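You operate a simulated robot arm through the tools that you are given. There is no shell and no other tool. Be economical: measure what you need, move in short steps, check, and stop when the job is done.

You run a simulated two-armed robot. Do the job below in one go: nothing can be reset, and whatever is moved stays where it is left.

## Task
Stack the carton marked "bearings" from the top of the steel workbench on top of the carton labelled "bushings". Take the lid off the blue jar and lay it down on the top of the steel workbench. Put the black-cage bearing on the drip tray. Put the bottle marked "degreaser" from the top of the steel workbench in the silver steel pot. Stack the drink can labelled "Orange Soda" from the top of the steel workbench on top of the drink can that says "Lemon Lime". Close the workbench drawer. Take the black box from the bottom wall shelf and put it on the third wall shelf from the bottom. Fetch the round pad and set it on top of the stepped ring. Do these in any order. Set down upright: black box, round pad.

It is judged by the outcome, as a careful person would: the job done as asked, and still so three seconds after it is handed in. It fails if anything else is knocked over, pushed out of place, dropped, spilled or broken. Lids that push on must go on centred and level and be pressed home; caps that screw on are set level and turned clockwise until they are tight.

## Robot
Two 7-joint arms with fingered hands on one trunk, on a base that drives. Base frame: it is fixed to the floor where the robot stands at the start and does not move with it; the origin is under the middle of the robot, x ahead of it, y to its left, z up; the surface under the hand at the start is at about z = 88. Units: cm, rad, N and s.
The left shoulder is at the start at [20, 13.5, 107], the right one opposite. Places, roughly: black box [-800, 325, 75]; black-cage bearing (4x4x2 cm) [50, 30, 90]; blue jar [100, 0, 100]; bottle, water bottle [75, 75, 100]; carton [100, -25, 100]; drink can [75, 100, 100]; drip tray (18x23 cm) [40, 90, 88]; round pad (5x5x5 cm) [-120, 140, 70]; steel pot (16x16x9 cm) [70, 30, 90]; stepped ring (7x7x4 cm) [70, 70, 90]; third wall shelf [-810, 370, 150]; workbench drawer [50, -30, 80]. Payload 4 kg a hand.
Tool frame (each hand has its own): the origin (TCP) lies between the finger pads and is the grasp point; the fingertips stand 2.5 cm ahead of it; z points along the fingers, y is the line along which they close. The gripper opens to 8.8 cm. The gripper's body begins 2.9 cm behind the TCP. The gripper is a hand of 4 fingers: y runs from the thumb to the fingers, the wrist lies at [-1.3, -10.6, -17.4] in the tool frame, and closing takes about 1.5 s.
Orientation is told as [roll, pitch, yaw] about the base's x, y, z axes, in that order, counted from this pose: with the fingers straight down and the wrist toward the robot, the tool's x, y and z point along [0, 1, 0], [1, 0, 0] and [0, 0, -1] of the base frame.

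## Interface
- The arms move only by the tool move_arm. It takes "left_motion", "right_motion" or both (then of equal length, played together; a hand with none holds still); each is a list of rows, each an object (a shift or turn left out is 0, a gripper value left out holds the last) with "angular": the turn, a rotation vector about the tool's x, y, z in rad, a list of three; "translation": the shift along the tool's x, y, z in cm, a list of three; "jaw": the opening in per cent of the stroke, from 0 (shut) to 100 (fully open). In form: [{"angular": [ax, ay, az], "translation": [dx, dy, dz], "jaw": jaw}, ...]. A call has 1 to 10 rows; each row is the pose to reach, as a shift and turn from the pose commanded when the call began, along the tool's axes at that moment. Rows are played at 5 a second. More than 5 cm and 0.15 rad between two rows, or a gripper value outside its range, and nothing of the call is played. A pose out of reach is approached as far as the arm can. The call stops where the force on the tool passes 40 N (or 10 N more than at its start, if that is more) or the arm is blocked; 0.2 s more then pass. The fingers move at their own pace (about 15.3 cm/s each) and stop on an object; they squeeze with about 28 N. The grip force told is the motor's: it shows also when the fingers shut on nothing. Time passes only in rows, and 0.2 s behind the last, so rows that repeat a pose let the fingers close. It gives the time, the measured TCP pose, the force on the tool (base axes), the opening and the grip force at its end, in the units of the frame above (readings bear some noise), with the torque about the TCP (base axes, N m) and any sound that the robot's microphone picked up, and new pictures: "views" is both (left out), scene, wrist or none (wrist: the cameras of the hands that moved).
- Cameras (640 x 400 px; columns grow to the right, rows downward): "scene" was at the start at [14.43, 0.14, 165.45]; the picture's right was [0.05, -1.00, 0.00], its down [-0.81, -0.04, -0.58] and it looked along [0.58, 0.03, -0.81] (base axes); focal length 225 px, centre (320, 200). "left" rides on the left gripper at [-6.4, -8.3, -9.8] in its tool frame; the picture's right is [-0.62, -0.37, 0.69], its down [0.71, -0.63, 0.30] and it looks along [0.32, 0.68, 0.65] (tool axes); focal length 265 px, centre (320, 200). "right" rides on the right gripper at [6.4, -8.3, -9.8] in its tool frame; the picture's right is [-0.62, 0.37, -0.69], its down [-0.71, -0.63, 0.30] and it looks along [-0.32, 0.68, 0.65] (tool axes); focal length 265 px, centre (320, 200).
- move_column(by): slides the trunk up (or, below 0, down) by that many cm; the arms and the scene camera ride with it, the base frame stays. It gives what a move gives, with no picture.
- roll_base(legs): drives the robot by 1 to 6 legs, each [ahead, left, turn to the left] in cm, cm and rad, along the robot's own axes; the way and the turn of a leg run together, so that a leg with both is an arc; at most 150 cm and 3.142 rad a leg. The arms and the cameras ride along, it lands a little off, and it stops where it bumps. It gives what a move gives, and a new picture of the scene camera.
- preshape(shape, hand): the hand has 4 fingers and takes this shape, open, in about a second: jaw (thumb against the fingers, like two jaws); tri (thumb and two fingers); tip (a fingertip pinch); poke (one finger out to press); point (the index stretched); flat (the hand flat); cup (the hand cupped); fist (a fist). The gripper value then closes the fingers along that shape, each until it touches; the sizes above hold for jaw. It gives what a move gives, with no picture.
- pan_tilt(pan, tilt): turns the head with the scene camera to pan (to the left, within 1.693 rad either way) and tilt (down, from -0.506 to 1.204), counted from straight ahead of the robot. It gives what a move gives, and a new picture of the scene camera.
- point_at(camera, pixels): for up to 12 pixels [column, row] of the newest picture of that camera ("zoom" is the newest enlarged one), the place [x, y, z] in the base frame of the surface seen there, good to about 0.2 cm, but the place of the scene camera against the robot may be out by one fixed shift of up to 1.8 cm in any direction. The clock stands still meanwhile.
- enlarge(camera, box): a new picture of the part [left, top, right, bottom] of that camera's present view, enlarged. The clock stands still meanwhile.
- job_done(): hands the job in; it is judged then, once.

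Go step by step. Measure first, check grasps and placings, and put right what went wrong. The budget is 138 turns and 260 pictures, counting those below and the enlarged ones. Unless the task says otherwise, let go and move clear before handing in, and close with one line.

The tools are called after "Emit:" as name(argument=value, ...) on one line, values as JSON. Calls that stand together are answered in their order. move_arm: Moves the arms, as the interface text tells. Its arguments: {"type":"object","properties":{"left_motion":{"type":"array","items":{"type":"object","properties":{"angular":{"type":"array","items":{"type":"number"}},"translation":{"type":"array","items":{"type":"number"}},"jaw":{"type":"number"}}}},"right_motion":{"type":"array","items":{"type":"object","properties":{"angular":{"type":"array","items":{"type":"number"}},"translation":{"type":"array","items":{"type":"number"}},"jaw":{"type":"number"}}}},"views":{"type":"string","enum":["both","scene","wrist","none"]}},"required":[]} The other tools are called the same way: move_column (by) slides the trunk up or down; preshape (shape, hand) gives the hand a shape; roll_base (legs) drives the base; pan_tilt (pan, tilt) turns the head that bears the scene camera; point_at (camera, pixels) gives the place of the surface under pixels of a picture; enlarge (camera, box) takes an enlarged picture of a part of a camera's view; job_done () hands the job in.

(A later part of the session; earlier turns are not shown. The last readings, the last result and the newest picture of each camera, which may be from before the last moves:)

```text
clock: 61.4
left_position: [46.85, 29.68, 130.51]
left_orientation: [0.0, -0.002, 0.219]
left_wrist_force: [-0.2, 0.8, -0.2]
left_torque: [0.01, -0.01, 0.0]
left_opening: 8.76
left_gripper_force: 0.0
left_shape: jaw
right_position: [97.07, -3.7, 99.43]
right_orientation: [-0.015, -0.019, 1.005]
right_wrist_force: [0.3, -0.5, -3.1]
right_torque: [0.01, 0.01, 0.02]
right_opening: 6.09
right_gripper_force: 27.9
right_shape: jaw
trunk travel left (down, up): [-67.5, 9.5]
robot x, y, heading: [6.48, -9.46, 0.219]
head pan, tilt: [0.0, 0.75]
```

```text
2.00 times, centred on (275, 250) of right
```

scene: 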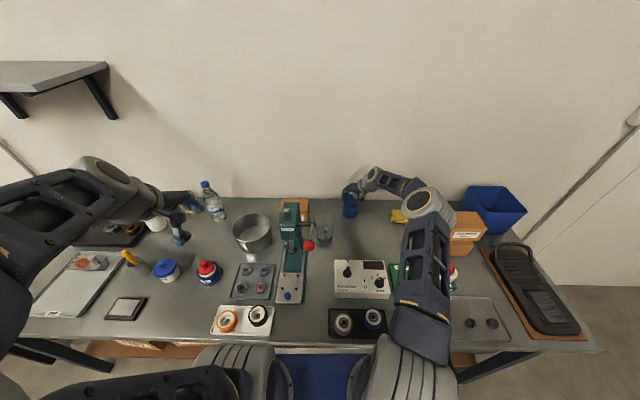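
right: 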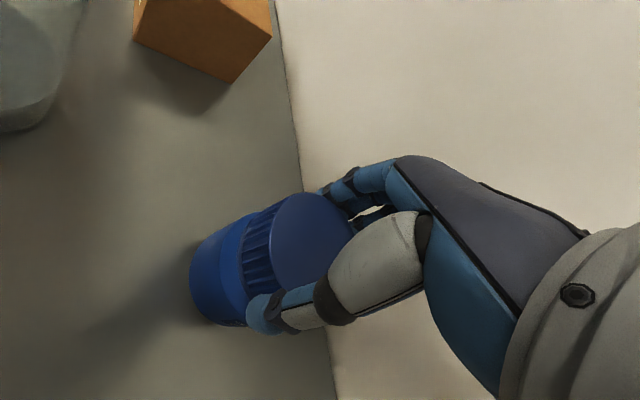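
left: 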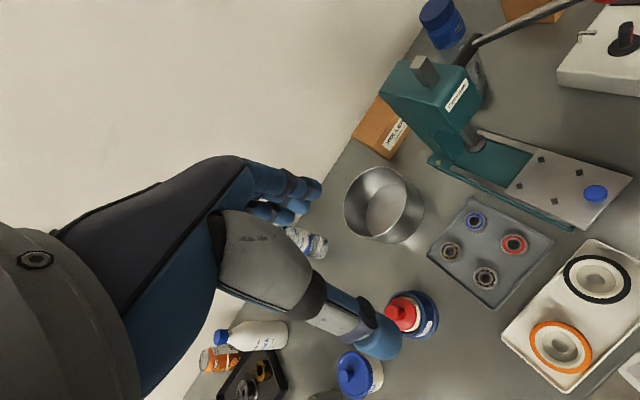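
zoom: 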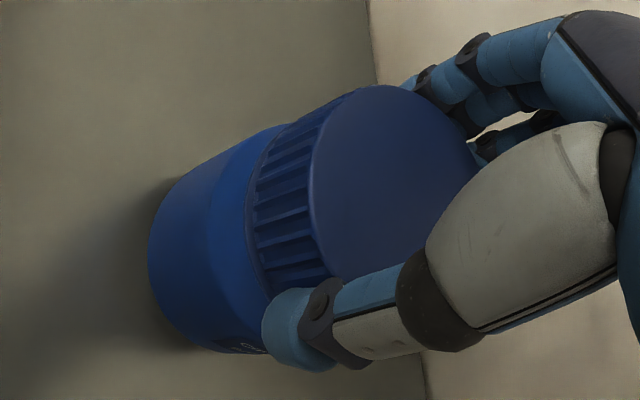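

The whole jar lifts (0.3 kg), so I'll hold the body with the left hand in the air. Lift the jar high, then back the robot away from the bench for room.

Emit:
move_arm(right_motion=[{"translation": [0, 0, -4.5]}, {"translation": [0, 0, -9]}, {"translation": [0, 0, -13.5]}, {"translation": [0, 0, -18]}, {"translation": [0, 0, -22]}, {"translation": [0, 0, -26]}], views="none")

Emit:
roll_base(legs=[[-38, 0, 0]])

```text
clock: 62.8
left_position: [46.89, 29.68, 130.42]
left_orientation: [0.0, -0.001, 0.218]
left_wrist_force: [-0.4, -0.1, -0.1]
left_torque: [-0.01, -0.01, -0.03]
left_opening: 8.76
left_gripper_force: 0.2
left_shape: jaw
right_position: [96.57, -3.66, 125.48]
right_orientation: [-0.014, -0.018, 1.004]
right_wrist_force: [0.3, -0.3, -3.0]
right_torque: [0.03, -0.02, -0.01]
right_opening: 6.11
right_gripper_force: 27.7
right_shape: jaw
trunk travel left (down, up): [-67.5, 9.5]
robot x, y, heading: [6.59, -9.49, 0.219]
head pan, tilt: [0.0, 0.75]
```

```text
clock: 65.2
left_position: [9.72, 21.23, 130.33]
left_orientation: [0.0, -0.001, 0.211]
left_wrist_force: [0.5, 0.2, -0.4]
left_torque: [0.02, 0.05, 0.01]
left_opening: 8.76
left_gripper_force: 0.1
left_shape: jaw
right_position: [59.39, -12.53, 125.4]
right_orientation: [-0.013, -0.019, 0.995]
right_wrist_force: [0.1, 0.3, -3.5]
right_torque: [0.0, 0.01, -0.01]
right_opening: 6.11
right_gripper_force: 27.9
right_shape: jaw
trunk travel left (down, up): [-67.5, 9.5]
robot x, y, heading: [-30.91, -17.25, 0.209]
head pan, tilt: [0.0, 0.75]
```

scene: 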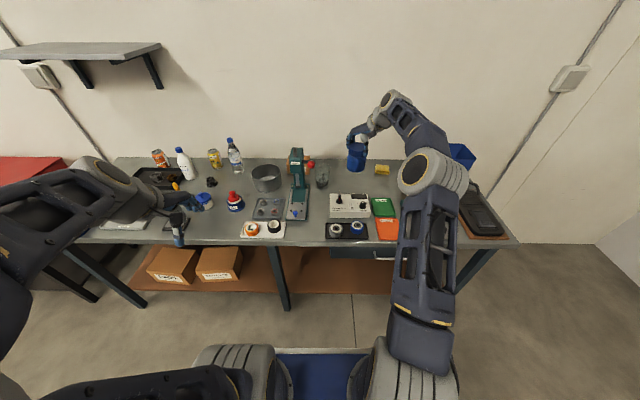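

Now bring the jar in front of the robot with the right hand turned back, while the left hand turns horizontal pointing right at the jar body's height.

Emit:
move_arm(right_motion=[{"translation": [2.5, -0.5, 0], "angular": [0, 0, 0.1]}, {"translation": [5, -1, 0], "angular": [0, 0, 0.2]}, {"translation": [7.5, -1.5, 0], "angular": [0, 0, 0.3]}, {"translation": [10, -2, 0], "angular": [0, 0, 0.4]}, {"translation": [12.5, -2.5, 0], "angular": [0, 0, 0.5]}, {"translation": [15, -3, 0], "angular": [0, 0, 0.6]}, {"translation": [17.5, -3.5, 0], "angular": [0, 0, 0.7]}, {"translation": [20, -4, 0], "angular": [0, 0, 0.8]}, {"translation": [22.5, -4.5, 0], "angular": [0, 0, 0.9]}, {"translation": [25.1, -5, 0], "angular": [0, 0, 1.0]}], left_motion=[{"translation": [-1, 1.8, 1.2], "angular": [0, -0.145, 0]}, {"translation": [-2, 3.6, 2.4], "angular": [0, -0.29, 0]}, {"translation": [-3, 5.4, 3.6], "angular": [0, -0.435, 0]}, {"translation": [-4, 7.2, 4.8], "angular": [0, -0.58, 0]}, {"translation": [-5, 9, 6], "angular": [0, -0.725, 0]}, {"translation": [-6, 10.8, 7.2], "angular": [0, -0.87, 0]}, {"translation": [-7, 12.6, 8.4], "angular": [0, -1.015, 0]}, {"translation": [-8, 14.4, 9.6], "angular": [0, -1.16, 0]}, {"translation": [-9, 16.2, 10.8], "angular": [0, -1.305, 0]}, {"translation": [-10, 18, 11.7], "angular": [0, -1.45, 0]}])

```text
clock: 67.5
left_position: [29.73, 15.15, 118.92]
left_orientation: [-1.454, -0.001, 0.211]
left_wrist_force: [0.6, 0.8, 0.1]
left_torque: [0.01, 0.0, 0.02]
left_opening: 8.77
left_gripper_force: 0.0
left_shape: jaw
right_position: [35.64, -3.28, 124.91]
right_orientation: [0.008, -0.024, -0.003]
right_wrist_force: [-0.3, -1.0, -2.7]
right_torque: [0.01, 0.0, 0.0]
right_opening: 6.1
right_gripper_force: 27.9
right_shape: jaw
trunk travel left (down, up): [-67.5, 9.5]
robot x, y, heading: [-30.78, -17.54, 0.214]
head pan, tilt: [0.0, 0.75]
```

scene: 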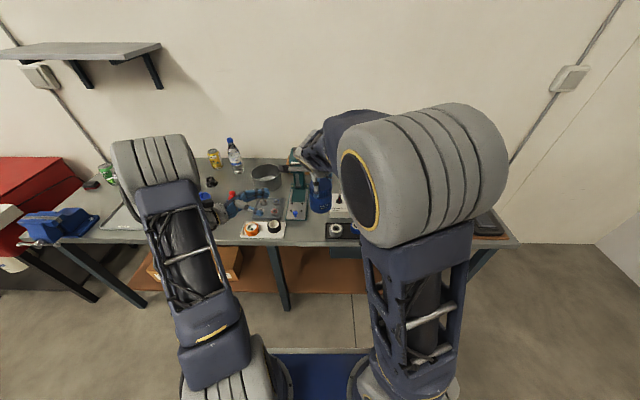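
right: 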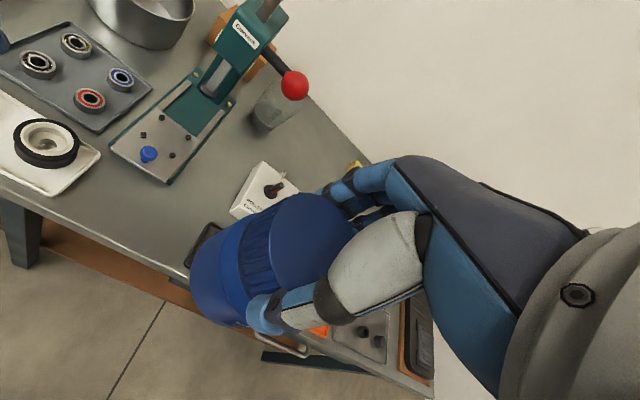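
left: 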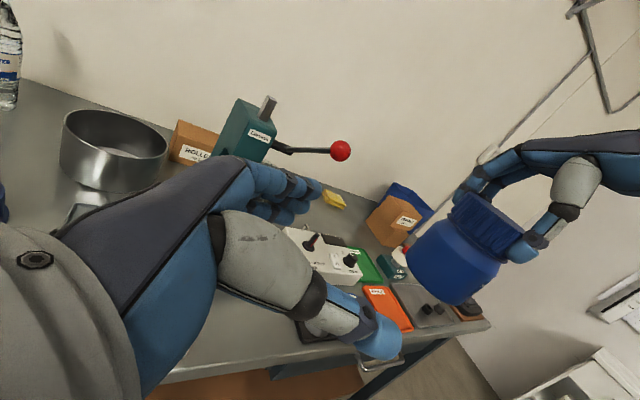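

Great setup. Measure the jar body from the left camera before closing in.

Emit:
point_at(camera="left", pixels=[[455, 265], [415, 258], [495, 285], [435, 285], [470, 240], [440, 232], [460, 300]])

```text
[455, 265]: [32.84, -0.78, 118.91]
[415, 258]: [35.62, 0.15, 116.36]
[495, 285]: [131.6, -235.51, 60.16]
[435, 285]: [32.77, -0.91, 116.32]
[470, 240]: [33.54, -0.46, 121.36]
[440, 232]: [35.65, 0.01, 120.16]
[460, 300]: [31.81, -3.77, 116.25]
```

Jar axis ≈[35.6,-3.2], body mid z≈118.3. Move the left hand in, slightly short of the axis, then close.

Emit:
move_arm(left_motion=[{"translation": [-0.3, 1.9, 4], "angular": [0, -0.06, 0]}, {"translation": [-0.6, 1.9, 8], "angular": [0, -0.117, 0]}, {"translation": [-0.9, 1.9, 12], "angular": [0, -0.117, 0]}, {"translation": [-1.2, 1.9, 15.5], "angular": [0, -0.117, 0]}, {"translation": [-1.4, 1.9, 18.4], "angular": [0, -0.117, 0]}, {"translation": [-1.4, 1.9, 18.4], "angular": [0, -0.117, 0]}], views="both")

```text
clock: 68.8
left_position: [35.24, -2.59, 118.04]
left_orientation: [-1.567, -0.002, 0.212]
left_wrist_force: [-0.4, 0.6, -0.1]
left_torque: [0.03, -0.03, -0.02]
left_opening: 8.76
left_gripper_force: 0.1
left_shape: jaw
right_position: [35.61, -3.1, 124.95]
right_orientation: [0.008, -0.022, -0.003]
right_wrist_force: [0.4, 0.0, -2.9]
right_torque: [-0.03, 0.01, 0.0]
right_opening: 6.08
right_gripper_force: 27.5
right_shape: jaw
trunk travel left (down, up): [-67.5, 9.5]
robot x, y, heading: [-30.86, -17.25, 0.207]
head pan, tilt: [0.0, 0.75]
```

scene: 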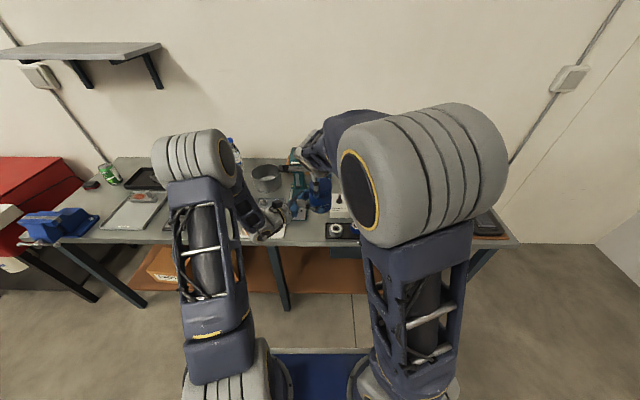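
left: 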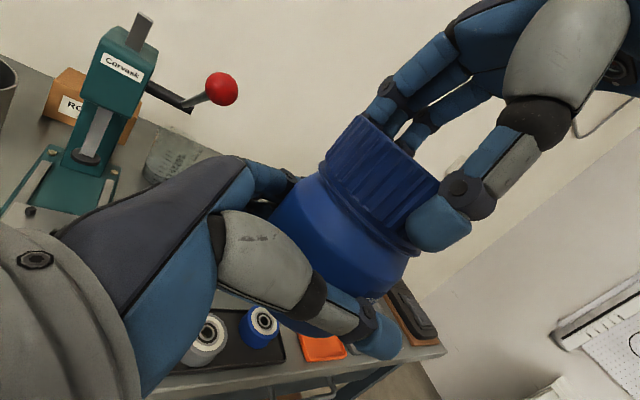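

Left hand surrounds the jar body with no contact yet. Close it, then twist the lid counter-clockwise.

Emit:
move_arm(left_motion=[{"jaw": 0}, {"jaw": 0}, {"jaw": 0}, {"jaw": 0}, {"jaw": 0}, {"jaw": 0}, {"jaw": 0}, {"jaw": 0}], views="none")

Emit:
move_arm(right_motion=[{"angular": [0, 0, -0.12]}, {"angular": [0, 0, -0.24]}, {"angular": [0, 0, -0.36]}, {"angular": [0, 0, -0.48]}, {"angular": [0, 0, -0.6]}, {"angular": [0, 0, -0.72]}, {"angular": [0, 0, -0.84]}, {"angular": [0, 0, -0.96]}, {"angular": [0, 0, -1.08]}, {"angular": [0, 0, -1.2]}])

Emit:
enlarge(camera="left", box=[200, 60, 500, 320])

```text
clock: 70.7
left_position: [35.37, -2.47, 118.04]
left_orientation: [-1.566, -0.003, 0.211]
left_wrist_force: [0.2, -1.6, -0.4]
left_torque: [0.03, -0.08, -0.02]
left_opening: 6.31
left_gripper_force: 27.9
left_shape: jaw
right_position: [35.67, -3.18, 124.84]
right_orientation: [0.009, -0.023, -0.003]
right_wrist_force: [0.5, 2.1, -3.2]
right_torque: [0.09, 0.03, -0.03]
right_opening: 6.03
right_gripper_force: 27.6
right_shape: jaw
trunk travel left (down, up): [-67.5, 9.5]
robot x, y, heading: [-30.98, -17.8, 0.208]
head pan, tilt: [0.0, 0.75]
```

```text
clock: 72.8
left_position: [35.26, -2.44, 118.07]
left_orientation: [-1.568, 0.0, 0.212]
left_wrist_force: [4.5, 1.7, -0.2]
left_torque: [0.03, 0.07, 0.06]
left_opening: 6.26
left_gripper_force: 28.2
left_shape: jaw
right_position: [35.56, -3.0, 124.87]
right_orientation: [-0.018, -0.017, 1.201]
right_wrist_force: [-4.7, -1.4, -0.7]
right_torque: [-0.09, 0.15, -0.05]
right_opening: 6.01
right_gripper_force: 27.9
right_shape: jaw
trunk travel left (down, up): [-67.5, 9.5]
robot x, y, heading: [-30.55, -17.65, 0.214]
head pan, tilt: [0.0, 0.75]
```

scene: 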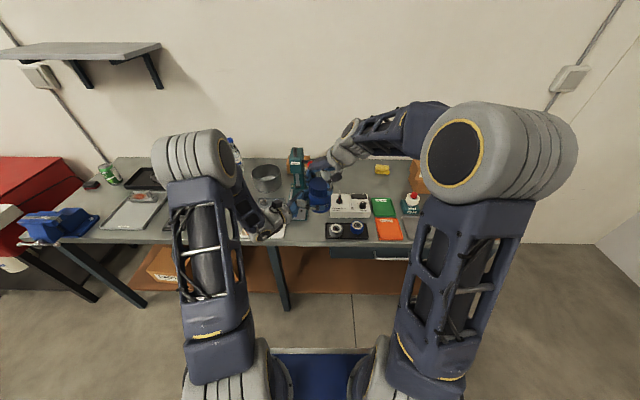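
right: 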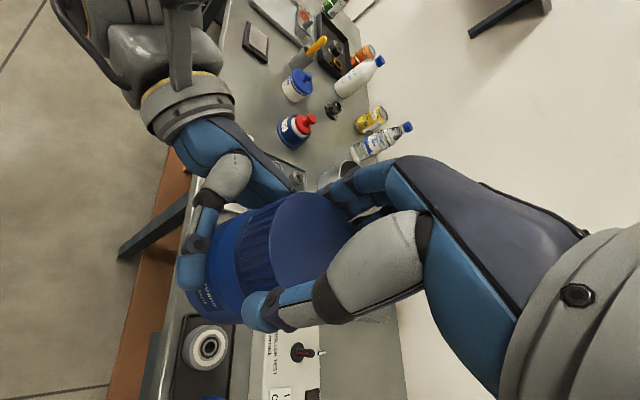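

```text
1.54 times, centred on (350, 190) of left
```

zoom: 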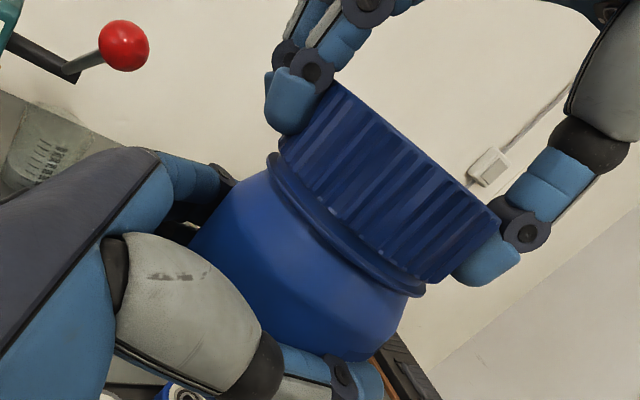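

The body stayed in the left hand and the lid turned. Continue another 1.2 rad and test with a small pull.

Emit:
move_arm(right_motion=[{"angular": [0, 0, -0.13]}, {"angular": [0, 0, -0.26]}, {"angular": [0, 0, -0.39]}, {"angular": [0, 0, -0.52]}, {"angular": [0, 0, -0.65]}, {"angular": [0, 0, -0.78]}, {"angular": [0, 0, -0.9]}, {"angular": [0, 0, -1.02]}, {"angular": [0, 0, -1.14]}, {"angular": [0, 0, -1.26]}], views="none")

Emit:
move_arm(right_motion=[{"translation": [0, 0, -0.3]}, {"translation": [0, 0, -0.6]}, {"translation": [0, 0, -0.6]}], views="none")

Emit:
enlarge(camera="left", box=[200, 60, 500, 320])

```text
clock: 75.0
left_position: [35.38, -2.49, 118.05]
left_orientation: [-1.567, -0.001, 0.211]
left_wrist_force: [5.7, -0.2, -2.2]
left_torque: [-0.01, 0.16, 0.1]
left_opening: 6.22
left_gripper_force: 27.8
left_shape: jaw
right_position: [35.54, -3.05, 124.92]
right_orientation: [-0.022, 0.012, 2.459]
right_wrist_force: [-6.3, 0.3, 1.5]
right_torque: [0.03, 0.28, -0.03]
right_opening: 6.03
right_gripper_force: 27.9
right_shape: jaw
trunk travel left (down, up): [-67.5, 9.5]
robot x, y, heading: [-30.59, -17.5, 0.213]
head pan, tilt: [0.0, 0.75]
```

```text
clock: 75.8
left_position: [35.32, -2.48, 118.21]
left_orientation: [-1.569, -0.004, 0.211]
left_wrist_force: [3.7, -2.1, 8.8]
left_torque: [-0.1, -0.1, 0.04]
left_opening: 6.19
left_gripper_force: 27.9
left_shape: jaw
right_position: [35.55, -3.03, 125.5]
right_orientation: [-0.022, 0.01, 2.459]
right_wrist_force: [-2.7, 1.6, -12.4]
right_torque: [0.2, 0.32, -0.02]
right_opening: 6.08
right_gripper_force: 27.9
right_shape: jaw
trunk travel left (down, up): [-67.5, 9.5]
robot x, y, heading: [-30.81, -17.57, 0.209]
head pan, tilt: [0.0, 0.75]
```

```text
1.54 times, centred on (350, 190) of left
```

zoom: 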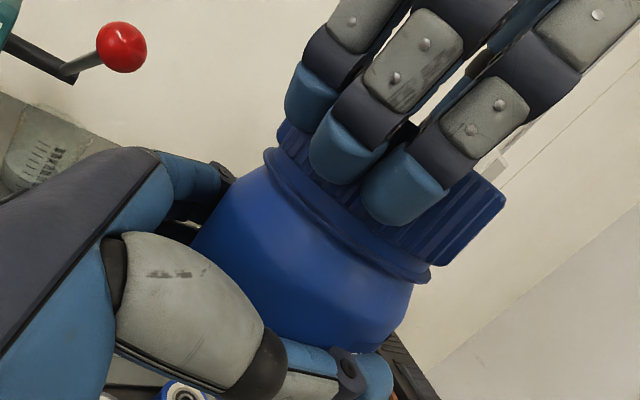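

Still threaded (12 N on the pull). Re-grip: open, turn the hand back ~2.5 rad, close and twist again.

Emit:
move_arm(right_motion=[{"translation": [0, 0, 0.55]}, {"translation": [0, 0, 0.55], "jaw": 100}, {"translation": [0, 0, 0.55]}, {"translation": [0, 0, 0.55]}, {"translation": [0, 0, 0.55], "angular": [0, 0, 0.14]}, {"translation": [0, 0, 0.55], "angular": [0, 0, 0.28]}, {"translation": [0, 0, 0.55], "angular": [0, 0, 0.42]}, {"translation": [0, 0, 0.55], "angular": [0, 0, 0.56]}, {"translation": [0, 0, 0.55], "angular": [0, 0, 0.7]}, {"translation": [0, 0, 0.55], "angular": [0, 0, 0.84]}], views="none")

Emit:
move_arm(right_motion=[{"angular": [0, 0, 0.148]}, {"angular": [0, 0, 0.296]}, {"angular": [0, 0, 0.444]}, {"angular": [0, 0, 0.592]}, {"angular": [0, 0, 0.74]}, {"angular": [0, 0, 0.888]}, {"angular": [0, 0, 1.036]}, {"angular": [0, 0, 1.184]}, {"angular": [0, 0, 1.332]}, {"angular": [0, 0, 1.48]}], views="wrist")

Emit:
enlarge(camera="left", box=[200, 60, 500, 320])

```text
clock: 78.0
left_position: [35.25, -2.4, 117.99]
left_orientation: [-1.567, -0.001, 0.211]
left_wrist_force: [-0.5, 0.1, -3.9]
left_torque: [0.03, -0.01, -0.01]
left_opening: 6.2
left_gripper_force: 27.9
left_shape: jaw
right_position: [35.49, -3.02, 124.83]
right_orientation: [-0.023, -0.008, 1.614]
right_wrist_force: [-0.4, -0.6, 0.1]
right_torque: [0.02, 0.02, 0.03]
right_opening: 8.75
right_gripper_force: 0.1
right_shape: jaw
trunk travel left (down, up): [-67.5, 9.5]
robot x, y, heading: [-30.95, -17.76, 0.21]
head pan, tilt: [0.0, 0.75]
```

```text
clock: 80.2
left_position: [35.34, -2.44, 118.09]
left_orientation: [-1.569, -0.001, 0.212]
left_wrist_force: [0.7, 0.0, -4.2]
left_torque: [0.04, 0.02, 0.01]
left_opening: 6.19
left_gripper_force: 27.5
left_shape: jaw
right_position: [35.58, -3.09, 124.98]
right_orientation: [0.003, -0.025, 0.135]
right_wrist_force: [-0.1, 0.4, -0.3]
right_torque: [-0.03, -0.04, -0.01]
right_opening: 8.74
right_gripper_force: 0.1
right_shape: jaw
trunk travel left (down, up): [-67.5, 9.5]
robot x, y, heading: [-30.46, -17.4, 0.207]
head pan, tilt: [0.0, 0.75]
```

right: 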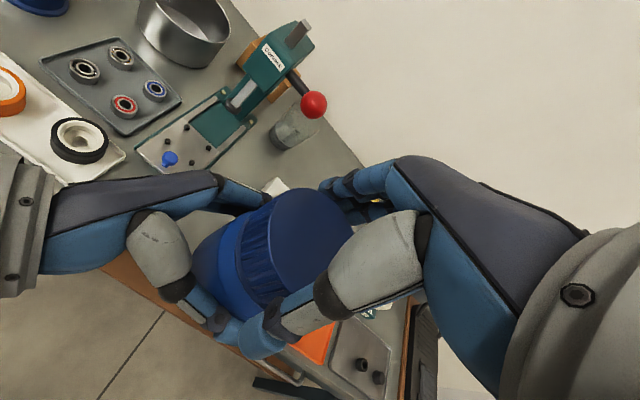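

```text
1.54 times, centred on (350, 190) of left
```

zoom: 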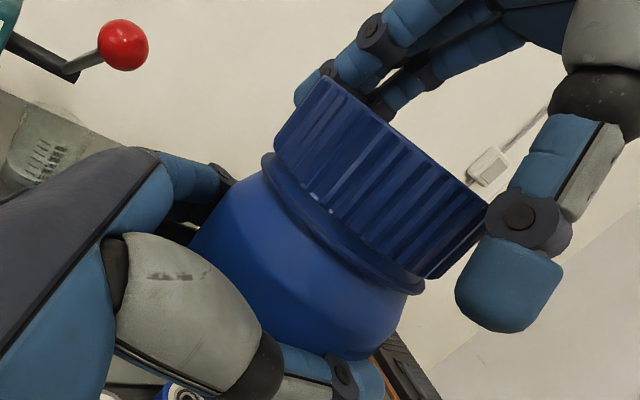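

The lid has risen a bit (gap above the collar at (340,230)). Close and twist again.

Emit:
move_arm(right_motion=[{"jaw": 0}, {"jaw": 0}, {"jaw": 0}, {"jaw": 0}, {"angular": [0, 0, -0.13]}, {"angular": [0, 0, -0.26]}, {"angular": [0, 0, -0.39]}, {"angular": [0, 0, -0.52]}, {"angular": [0, 0, -0.65]}, {"angular": [0, 0, -0.78]}], views="none")

Emit:
move_arm(right_motion=[{"angular": [0, 0, -0.148]}, {"angular": [0, 0, -0.296]}, {"angular": [0, 0, -0.444]}, {"angular": [0, 0, -0.592]}, {"angular": [0, 0, -0.74]}, {"angular": [0, 0, -0.888]}, {"angular": [0, 0, -1.036]}, {"angular": [0, 0, -1.184]}, {"angular": [0, 0, -1.332]}, {"angular": [0, 0, -1.48]}], views="none")

Emit:
move_arm(right_motion=[{"translation": [0, 0, -0.3]}, {"translation": [0, 0, -0.6]}, {"translation": [0, 0, -0.9]}, {"translation": [0, 0, -0.9]}], views="none")

Emit:
enlarge(camera="left", box=[200, 60, 500, 320])

```text
clock: 82.5
left_position: [35.27, -2.54, 118.15]
left_orientation: [-1.568, -0.001, 0.211]
left_wrist_force: [0.3, 2.2, -4.2]
left_torque: [-0.01, 0.06, 0.02]
left_opening: 6.19
left_gripper_force: 28.1
left_shape: jaw
right_position: [35.54, -3.03, 125.02]
right_orientation: [-0.012, -0.023, 0.917]
right_wrist_force: [-0.6, -0.2, -0.3]
right_torque: [-0.03, 0.01, -0.04]
right_opening: 6.05
right_gripper_force: 28.6
right_shape: jaw
trunk travel left (down, up): [-67.5, 9.5]
robot x, y, heading: [-30.82, -17.67, 0.211]
head pan, tilt: [0.0, 0.75]
```

```text
clock: 84.7
left_position: [35.39, -2.47, 118.0]
left_orientation: [-1.567, -0.002, 0.209]
left_wrist_force: [0.2, 0.4, -3.4]
left_torque: [0.01, 0.06, 0.02]
left_opening: 6.2
left_gripper_force: 27.4
left_shape: jaw
right_position: [35.58, -2.94, 125.06]
right_orientation: [-0.021, 0.01, 2.4]
right_wrist_force: [-0.7, -1.4, -0.2]
right_torque: [0.01, 0.01, -0.01]
right_opening: 6.04
right_gripper_force: 27.9
right_shape: jaw
trunk travel left (down, up): [-67.5, 9.5]
robot x, y, heading: [-30.51, -17.75, 0.211]
head pan, tilt: [0.0, 0.75]
```

```text
clock: 85.7
left_position: [35.44, -2.44, 117.98]
left_orientation: [-1.569, -0.002, 0.21]
left_wrist_force: [0.4, -0.3, -2.6]
left_torque: [0.0, -0.01, -0.04]
left_opening: 6.21
left_gripper_force: 27.8
left_shape: jaw
right_position: [35.51, -3.02, 125.92]
right_orientation: [-0.022, 0.01, 2.398]
right_wrist_force: [-0.5, -0.1, -0.9]
right_torque: [0.01, 0.0, 0.02]
right_opening: 6.02
right_gripper_force: 28.3
right_shape: jaw
trunk travel left (down, up): [-67.5, 9.5]
robot x, y, heading: [-30.78, -17.53, 0.213]
head pan, tilt: [0.0, 0.75]
```

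```text
1.54 times, centred on (350, 190) of left
```

zoom: 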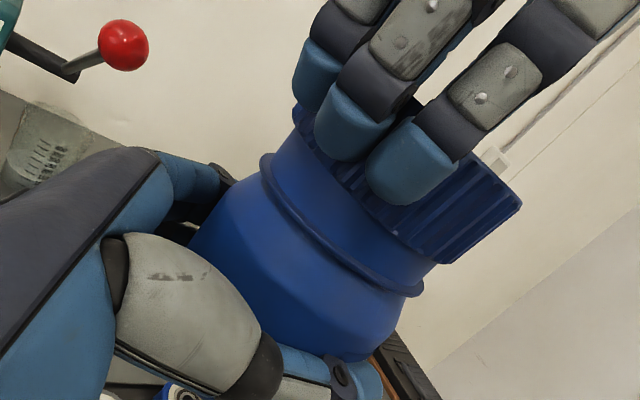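

Lid is free (pull force gone). Raise it, raise the trunk for clearance, and measure the press height from the left camera.

Emit:
move_arm(right_motion=[{"translation": [0, 0, -3]}, {"translation": [0, 0, -6]}, {"translation": [0, 0, -9], "angular": [0, 0, 0.14]}, {"translation": [0, 0, -9], "angular": [0, 0, 0.28]}, {"translation": [0, 0, -9], "angular": [0, 0, 0.42]}, {"translation": [0, 0, -9], "angular": [0, 0, 0.56]}, {"translation": [0, 0, -9], "angular": [0, 0, 0.7]}, {"translation": [0, 0, -9], "angular": [0, 0, 0.84]}, {"translation": [0, 0, -9], "angular": [0, 0, 0.98]}, {"translation": [0, 0, -9], "angular": [0, 0, 1.12]}], views="none")

Emit:
point_at(camera="left", pixels=[[145, 20], [221, 88], [125, 40], [72, 90], [175, 155]])

Emit:
enlarge(camera="left", box=[200, 0, 500, 260])

Emit:
enlarge(camera="right", box=[0, 0, 640, 400])

```text
clock: 87.8
left_position: [35.35, -2.43, 118.11]
left_orientation: [-1.568, -0.001, 0.211]
left_wrist_force: [-0.1, 0.7, -3.3]
left_torque: [0.06, 0.03, 0.0]
left_opening: 6.22
left_gripper_force: 28.3
left_shape: jaw
right_position: [35.46, -3.14, 134.71]
right_orientation: [-0.019, -0.016, 1.274]
right_wrist_force: [-0.5, -1.2, -0.5]
right_torque: [0.01, 0.02, 0.0]
right_opening: 6.02
right_gripper_force: 28.3
right_shape: jaw
trunk travel left (down, up): [-67.5, 9.5]
robot x, y, heading: [-30.78, -17.7, 0.208]
head pan, tilt: [0.0, 0.75]
```

```text
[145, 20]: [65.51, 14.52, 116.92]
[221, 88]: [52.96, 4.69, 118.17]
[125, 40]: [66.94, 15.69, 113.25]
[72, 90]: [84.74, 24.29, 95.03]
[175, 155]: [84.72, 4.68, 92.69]
```

```text
1.54 times, centred on (350, 130) of left
```

zoom: 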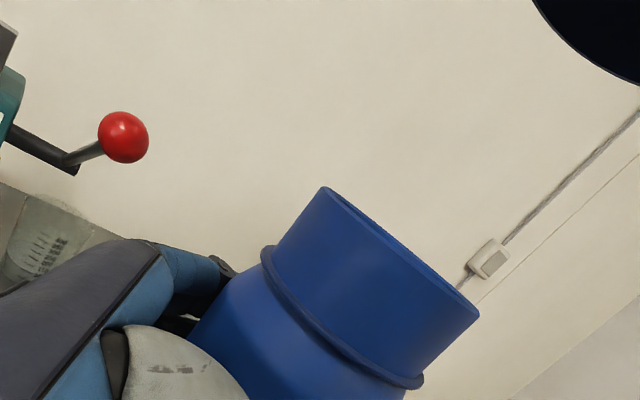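

```text
1.00 times, centred on (320, 200) of right (not enlarged: the box is as wide or as high as the picture)
```

zoom: 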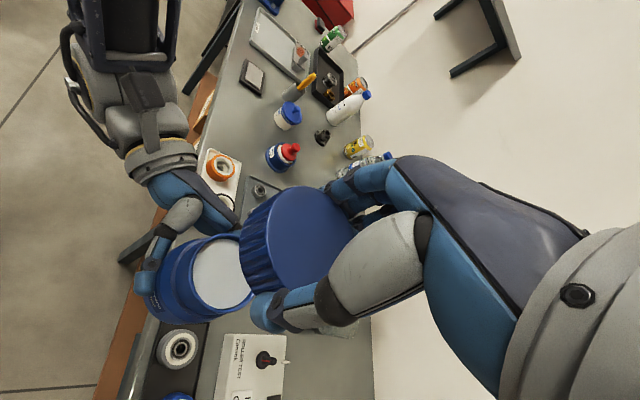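

Jar open. Press head/knob reach z≈118, so I'll pull the jar back-left and higher with the left hand while the right hand with the lid moves off to the right.

Emit:
move_arm(left_motion=[{"translation": [-0.5, -2, -4]}, {"translation": [-1, -4, -8]}, {"translation": [-2.5, -6, -12]}, {"translation": [-4.5, -8.5, -15.5]}, {"translation": [-6.5, -11, -19]}, {"translation": [-8.5, -13.5, -22]}, {"translation": [-10.5, -15.7, -25]}, {"translation": [-12, -17.8, -27.2]}], right_motion=[{"translation": [-2, -0.9, 0], "angular": [0, 0, 0.121]}, {"translation": [-4, -1.8, 0], "angular": [0, 0, 0.242]}, {"translation": [-6, -2.7, 0], "angular": [0, 0, 0.363]}, {"translation": [-8, -3.6, 0], "angular": [0, 0, 0.484]}, {"translation": [-10, -4.5, 0], "angular": [0, 0, 0.605]}, {"translation": [-12, -5.5, 0], "angular": [0, 0, 0.726]}, {"translation": [-14, -6.5, 0], "angular": [0, 0, 0.847]}, {"translation": [-15.6, -7.3, 0], "angular": [0, 0, 0.968]}], views="scene")

Emit:
move_column(by=9)

Emit:
roll_base(legs=[[0, -27, 0], [38, 0, 0]])

Emit:
enlarge(camera="right", box=[0, 0, 640, 400])

```text
clock: 89.7
left_position: [12.23, 20.37, 130.27]
left_orientation: [-1.567, 0.0, 0.211]
left_wrist_force: [-0.5, 0.0, -3.6]
left_torque: [0.03, 0.01, 0.03]
left_opening: 6.15
left_gripper_force: 27.6
left_shape: jaw
right_position: [48.09, -14.61, 134.97]
right_orientation: [0.0, -0.024, 0.306]
right_wrist_force: [0.4, 0.4, 0.3]
right_torque: [-0.03, -0.01, 0.0]
right_opening: 6.03
right_gripper_force: 27.5
right_shape: jaw
trunk travel left (down, up): [-67.5, 9.5]
robot x, y, heading: [-30.76, -17.31, 0.21]
head pan, tilt: [0.0, 0.75]
```

scene: 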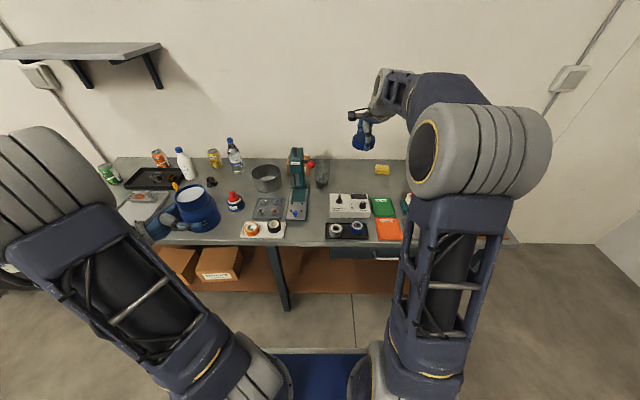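

```text
clock: 90.9
left_position: [12.22, 20.53, 139.31]
left_orientation: [-1.566, 0.0, 0.211]
left_wrist_force: [0.6, 0.5, -3.5]
left_torque: [0.0, 0.03, 0.04]
left_opening: 6.18
left_gripper_force: 28.2
left_shape: jaw
right_position: [48.04, -14.41, 143.96]
right_orientation: [0.002, -0.026, 0.308]
right_wrist_force: [0.3, 0.1, -0.3]
right_torque: [0.01, 0.03, 0.0]
right_opening: 6.04
right_gripper_force: 27.8
right_shape: jaw
trunk travel left (down, up): [-76.5, 0.5]
robot x, y, heading: [-30.7, -17.42, 0.213]
head pan, tilt: [0.0, 0.75]
```

```text
clock: 94.8
left_position: [54.8, 2.54, 139.23]
left_orientation: [-1.567, -0.003, 0.217]
left_wrist_force: [-0.2, 0.8, -2.9]
left_torque: [0.04, 0.0, -0.01]
left_opening: 6.18
left_gripper_force: 28.0
left_shape: jaw
right_position: [90.94, -32.22, 143.92]
right_orientation: [0.003, -0.024, 0.314]
right_wrist_force: [0.0, -0.6, 0.1]
right_torque: [-0.01, 0.02, 0.02]
right_opening: 6.01
right_gripper_force: 27.9
right_shape: jaw
trunk travel left (down, up): [-76.5, 0.5]
robot x, y, heading: [11.84, -35.53, 0.217]
head pan, tilt: [0.0, 0.75]
```

scene: 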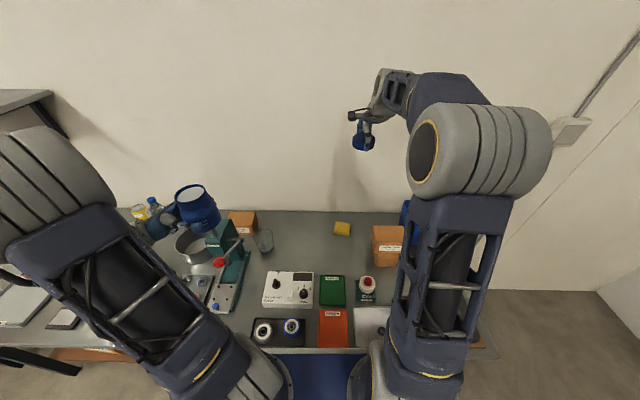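

```text
1.00 times, centred on (320, 200) of right (not enlarged: the box is as wide or as high as the picture)
```

zoom: 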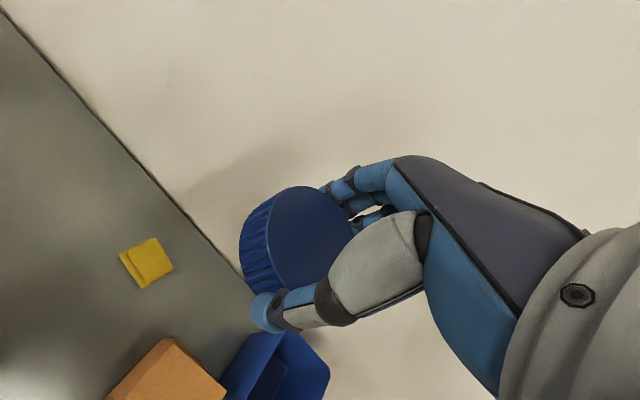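

Robot is at [11.8,-35.5]. Move the lid to the free spot where the carton used to be, [83,-19], high descent first.

Emit:
move_arm(right_motion=[{"translation": [3, -0.7, 3.5]}, {"translation": [6, -1.4, 7]}, {"translation": [9, -2.1, 10.5]}, {"translation": [12, -2.8, 14]}, {"translation": [15, -3.4, 17.5]}, {"translation": [15, -3.4, 22.4]}, {"translation": [15, -3.4, 27.3]}, {"translation": [15, -3.4, 32.2]}, {"translation": [15, -3.4, 37.1]}, {"translation": [15, -3.4, 42]}])

```text
clock: 97.0
left_position: [54.96, 2.71, 139.29]
left_orientation: [-1.567, -0.002, 0.217]
left_wrist_force: [0.0, 0.0, -3.0]
left_torque: [0.04, 0.02, 0.02]
left_opening: 6.18
left_gripper_force: 27.7
left_shape: jaw
right_position: [83.98, -18.5, 102.04]
right_orientation: [0.001, -0.025, 0.315]
right_wrist_force: [0.1, -0.5, 0.1]
right_torque: [0.0, -0.03, 0.02]
right_opening: 6.01
right_gripper_force: 27.8
right_shape: jaw
trunk travel left (down, up): [-76.5, 0.5]
robot x, y, heading: [12.23, -35.41, 0.219]
head pan, tilt: [0.0, 0.75]
```

scene: 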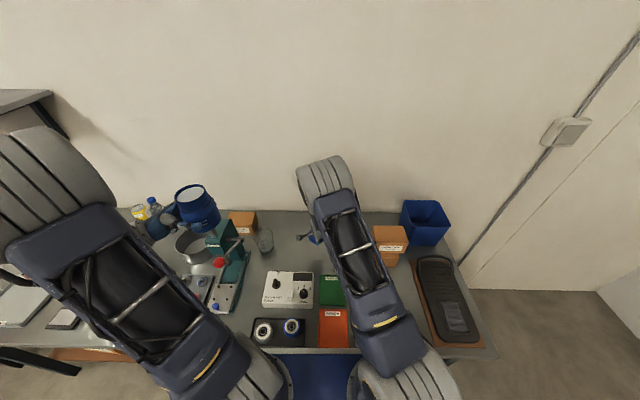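
right: 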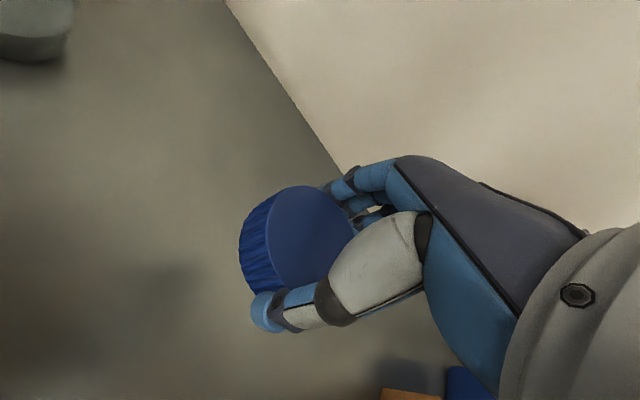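

Spot is clear. Lower to contact, then release and lift.

Emit:
move_arm(right_motion=[{"translation": [0, 0, 4]}, {"translation": [0, 0, 8]}, {"translation": [0, 0, 9.4]}, {"translation": [0, 0, 10]}, {"translation": [0, 0, 10.4]}, {"translation": [0, 0, 10.8]}, {"translation": [0, 0, 11.1]}, {"translation": [0, 0, 11.4]}], views="wrist")

```text
clock: 98.8
left_position: [54.87, 2.55, 139.32]
left_orientation: [-1.567, -0.001, 0.217]
left_wrist_force: [-0.1, -0.8, -2.7]
left_torque: [0.01, 0.01, -0.02]
left_opening: 6.17
left_gripper_force: 28.2
left_shape: jaw
right_position: [84.53, -18.39, 90.71]
right_orientation: [0.003, -0.03, 0.314]
right_wrist_force: [-5.1, -3.4, 24.7]
right_torque: [0.03, 0.03, -0.05]
right_opening: 5.89
right_gripper_force: 28.2
right_shape: jaw
trunk travel left (down, up): [-76.5, 0.5]
robot x, y, heading: [12.02, -35.71, 0.215]
head pan, tilt: [0.0, 0.75]
```

right: 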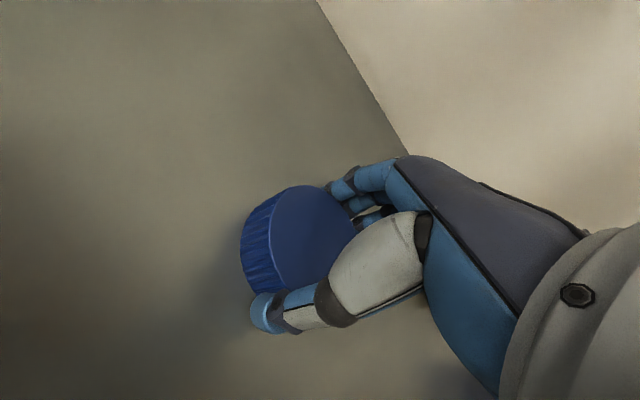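

Lid is on the bench. Release and rise.

Emit:
move_arm(right_motion=[{"translation": [0, 0, -0.4]}, {"translation": [0, 0, -0.4], "jaw": 100}, {"translation": [0, 0, -0.4]}, {"translation": [0, 0, -0.4]}, {"translation": [0, 0, -4]}, {"translation": [0, 0, -8.9]}, {"translation": [0, 0, -13.8]}, {"translation": [-3, 0, -17.5]}, {"translation": [-6, 0, -21]}, {"translation": [-9, 0, -25]}], views="wrist")

```text
clock: 101.0
left_position: [54.84, 2.56, 139.24]
left_orientation: [-1.567, 0.0, 0.218]
left_wrist_force: [-0.1, 0.1, -2.8]
left_torque: [0.05, 0.0, 0.01]
left_opening: 6.17
left_gripper_force: 28.0
left_shape: jaw
right_position: [86.57, -27.25, 115.67]
right_orientation: [0.001, -0.022, 0.315]
right_wrist_force: [0.8, 0.1, -0.1]
right_torque: [0.02, 0.02, -0.03]
right_opening: 8.79
right_gripper_force: 0.1
right_shape: jaw
trunk travel left (down, up): [-76.5, 0.5]
robot x, y, heading: [11.78, -35.45, 0.219]
head pan, tilt: [0.0, 0.75]
```

right: 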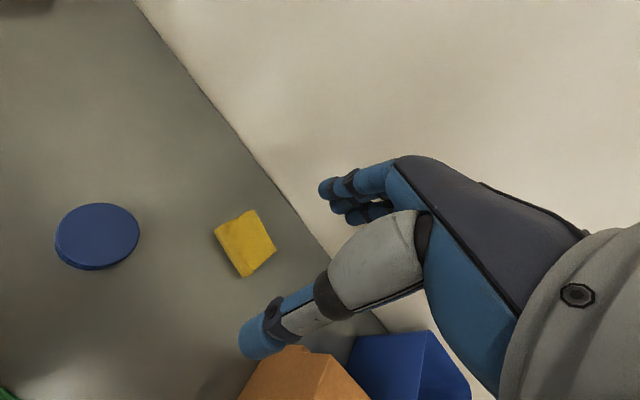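

Lid is lying flat on the bench. Now bring the jar to the front centre with the left hand, with the right hand rising off to the right.

Emit:
move_arm(left_motion=[{"translation": [0, 2, 4]}, {"translation": [0, 4, 8]}, {"translation": [0, 6, 12]}, {"translation": [1, 8, 16]}, {"translation": [3.5, 10, 20]}, {"translation": [6, 12, 23]}, {"translation": [9, 14, 25]}, {"translation": [12, 16, 26]}], right_motion=[{"translation": [-1.5, 0, -4]}, {"translation": [-3, 0, -8]}, {"translation": [-4.5, 0, -12]}, {"translation": [-6, 0, -16]}, {"translation": [-7.5, 0, -20]}, {"translation": [-9, 0, -24]}, {"translation": [-10, 0, -28]}, {"translation": [-10, 0, -29]}])

```text
refused: row 5 steps farther than a row can; nothing moved
```

Emit:
move_arm(left_motion=[{"translation": [0, 2, 3.5]}, {"translation": [0, 4, 7]}, {"translation": [0, 6, 10.5]}, {"translation": [1, 8, 14]}, {"translation": [3, 10, 17.5]}, {"translation": [5, 12, 20.5]}, {"translation": [7.5, 14, 23.5]}, {"translation": [10, 15.5, 26]}, {"translation": [12, 16, 26]}], right_motion=[{"translation": [-1.5, 0, -4]}, {"translation": [-3, 0, -8]}, {"translation": [-4.5, 0, -12]}, {"translation": [-6, 0, -16]}, {"translation": [-7.5, 0, -20]}, {"translation": [-9, 0, -24]}, {"translation": [-10, 0, -28]}, {"translation": [-10, 0, -29]}, {"translation": [-10, 0, -29]}])

```text
clock: 103.0
left_position: [76.16, -19.4, 127.22]
left_orientation: [-1.567, -0.001, 0.216]
left_wrist_force: [0.9, 0.4, -3.3]
left_torque: [0.05, -0.02, 0.02]
left_opening: 6.11
left_gripper_force: 28.3
left_shape: jaw
right_position: [89.04, -37.15, 144.45]
right_orientation: [0.001, -0.024, 0.314]
right_wrist_force: [0.0, 0.6, -0.1]
right_torque: [-0.01, 0.0, 0.02]
right_opening: 8.75
right_gripper_force: 0.1
right_shape: jaw
trunk travel left (down, up): [-76.5, 0.5]
robot x, y, heading: [12.11, -35.57, 0.219]
head pan, tilt: [0.0, 0.75]
```

scene: 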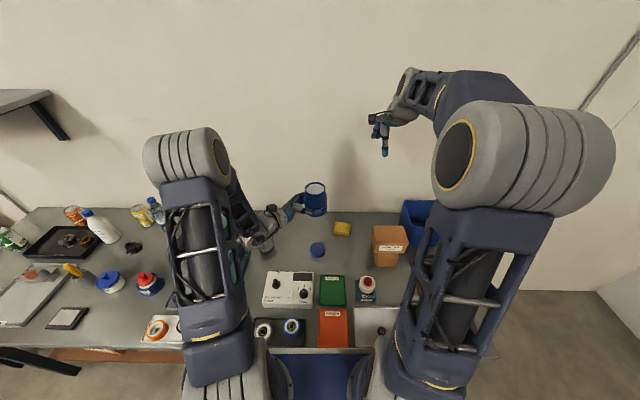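
right: 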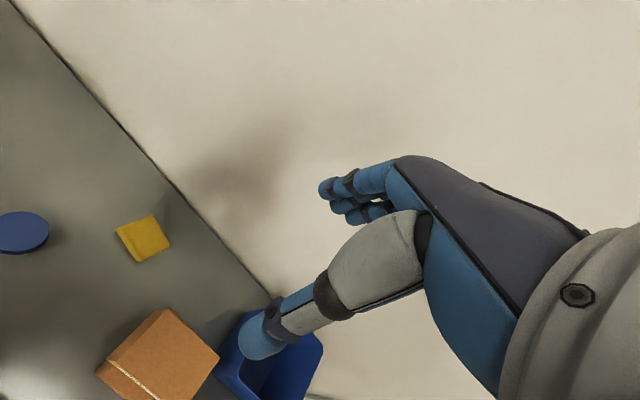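
left: 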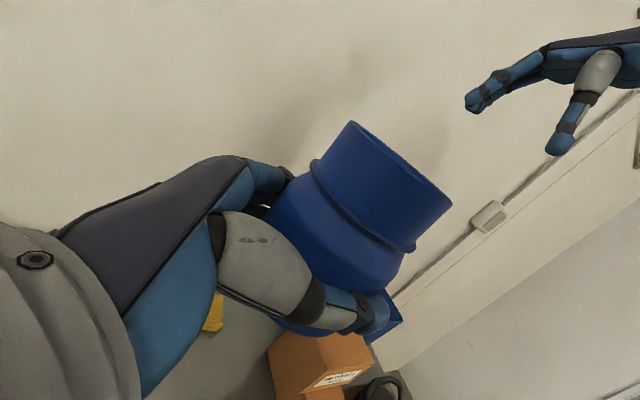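

Jar axis is ≈[76.3,-20.0]. Move the right hand over it.

Emit:
move_arm(right_motion=[{"translation": [4.2, -1.4, 0]}, {"translation": [8.4, -2.8, 0]}, {"translation": [12.6, -4.2, 0]}, {"translation": [16.8, -5.6, 0]}, {"translation": [20.3, -6.8, 1]}, {"translation": [20.3, -6.8, 2.4]}])

Emit:
enlarge(camera="right", box=[150, 150, 400, 350])

Emit:
point_at(camera="zoom", pixels=[[200, 230], [270, 230], [320, 230], [270, 180], [270, 300]])

```text
clock: 104.4
left_position: [76.12, -19.45, 127.2]
left_orientation: [-1.569, 0.0, 0.217]
left_wrist_force: [0.4, 1.0, -3.6]
left_torque: [-0.01, 0.05, 0.01]
left_opening: 6.14
left_gripper_force: 27.7
left_shape: jaw
right_position: [76.18, -19.85, 141.86]
right_orientation: [0.001, -0.024, 0.314]
right_wrist_force: [-0.1, 0.2, -0.5]
right_torque: [0.01, 0.0, -0.02]
right_opening: 8.78
right_gripper_force: 0.2
right_shape: jaw
trunk travel left (down, up): [-76.5, 0.5]
robot x, y, heading: [11.9, -35.44, 0.215]
head pan, tilt: [0.0, 0.75]
```

scene: 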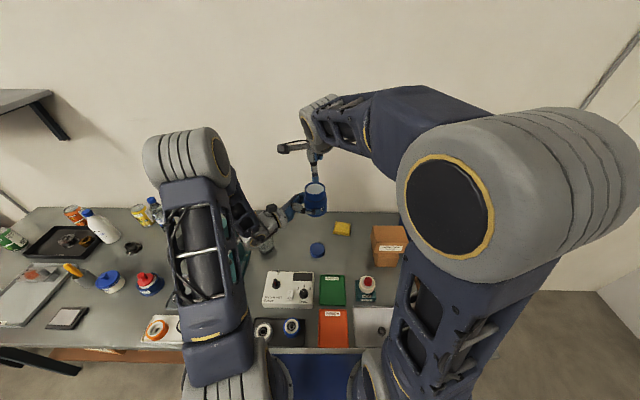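
right: 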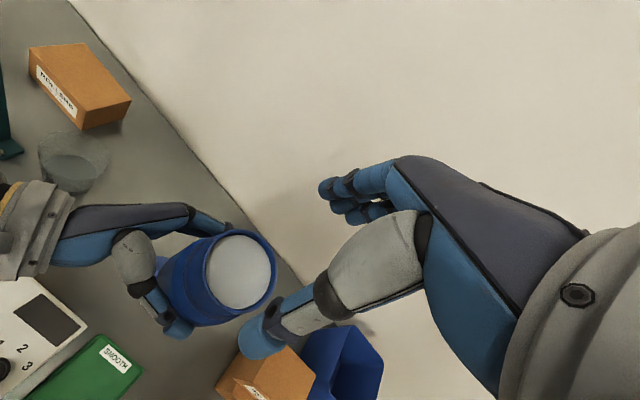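

```text
2.00 times, centred on (275, 250) of right
```

zoom: 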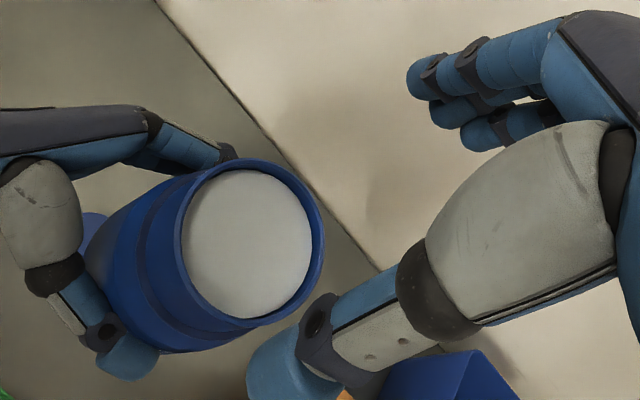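

```text
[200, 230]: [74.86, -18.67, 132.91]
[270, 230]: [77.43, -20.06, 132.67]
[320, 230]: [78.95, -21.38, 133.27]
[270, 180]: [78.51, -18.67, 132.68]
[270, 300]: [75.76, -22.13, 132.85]
```

Jar mouth centre ≈[76.5,-20.0], rim z≈133.4. Lower the right hand 8 cm, close on the neck.

Emit:
move_arm(right_motion=[{"translation": [0, 0.2, 3]}, {"translation": [0, 0.2, 5.5]}, {"translation": [0, 0.2, 7]}, {"translation": [0, 0.2, 8]}, {"translation": [0, 0.2, 8], "jaw": 0}, {"translation": [0, 0.2, 8]}, {"translation": [0, 0.2, 8]}, {"translation": [0, 0.2, 8]}, {"translation": [0, 0.2, 8]}, {"translation": [0, 0.2, 8]}], views="wrist")

```text
clock: 106.6
left_position: [76.19, -19.45, 127.27]
left_orientation: [-1.567, -0.002, 0.216]
left_wrist_force: [2.4, 1.1, -1.7]
left_torque: [-0.01, 0.08, 0.07]
left_opening: 6.14
left_gripper_force: 27.8
left_shape: jaw
right_position: [76.62, -19.76, 134.16]
right_orientation: [0.0, -0.024, 0.313]
right_wrist_force: [-3.2, -1.2, -0.3]
right_torque: [-0.07, 0.13, -0.01]
right_opening: 5.36
right_gripper_force: 28.5
right_shape: jaw
trunk travel left (down, up): [-76.5, 0.5]
robot x, y, heading: [11.86, -35.61, 0.22]
head pan, tilt: [0.0, 0.75]
```

right: 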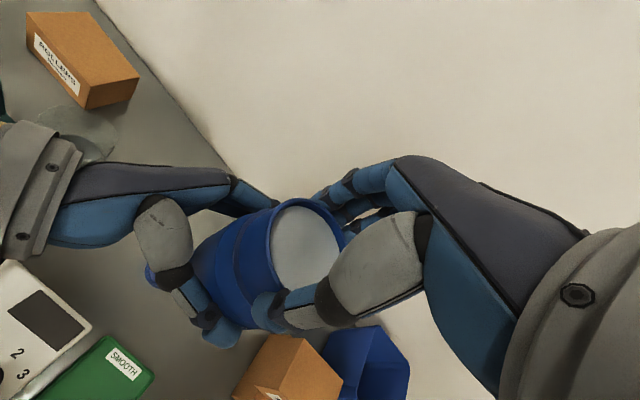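

Neck gripped (5.4 cm). Open the left hand and withdraw it left and up.

Emit:
move_arm(left_motion=[{"jaw": 100}, {"jaw": 100}, {"jaw": 100}, {"translation": [0, 0, -3]}, {"translation": [0, 0, -6.5]}, {"translation": [-3, -2, -10]}, {"translation": [-6, -4, -13]}, {"translation": [-9, -7, -16]}, {"translation": [-12, -10, -18]}, {"translation": [-13, -14, -20]}])

```text
refused: row 6 steps farther than a row can; nothing moved
```

Emit:
move_arm(left_motion=[{"jaw": 100}, {"jaw": 100}, {"jaw": 100}, {"translation": [0, 0, -3]}, {"translation": [0, 0, -6.5]}, {"translation": [-2.5, -2, -9.5]}, {"translation": [-5, -4, -12.5]}, {"translation": [-8, -7, -14.5]}, {"translation": [-10, -10, -17]}, {"translation": [-12, -13, -20]}])

```text
clock: 108.8
left_position: [59.08, -2.73, 139.21]
left_orientation: [-1.566, -0.003, 0.215]
left_wrist_force: [-0.3, 0.1, -0.4]
left_torque: [-0.01, -0.01, 0.02]
left_opening: 8.78
left_gripper_force: 0.0
left_shape: jaw
right_position: [76.75, -19.84, 134.0]
right_orientation: [0.003, -0.026, 0.313]
right_wrist_force: [0.7, -0.2, -0.1]
right_torque: [0.05, 0.01, 0.04]
right_opening: 5.36
right_gripper_force: 27.8
right_shape: jaw
trunk travel left (down, up): [-76.5, 0.5]
robot x, y, heading: [12.3, -35.7, 0.221]
head pan, tilt: [0.0, 0.75]
```

scene: 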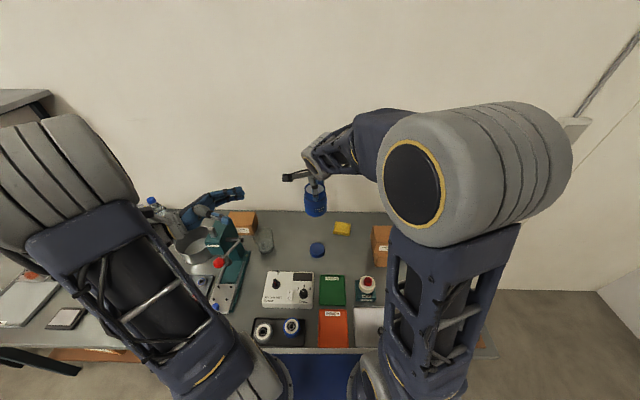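
left: 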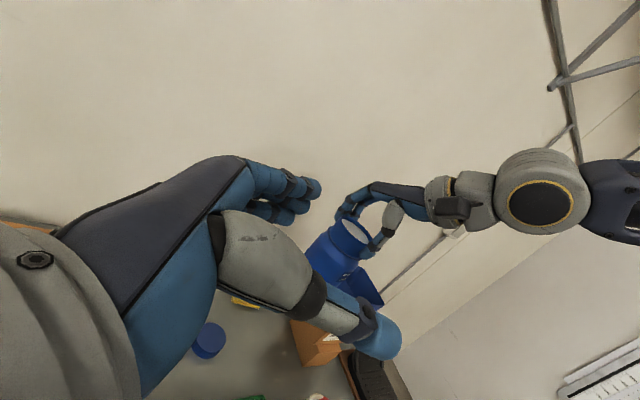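

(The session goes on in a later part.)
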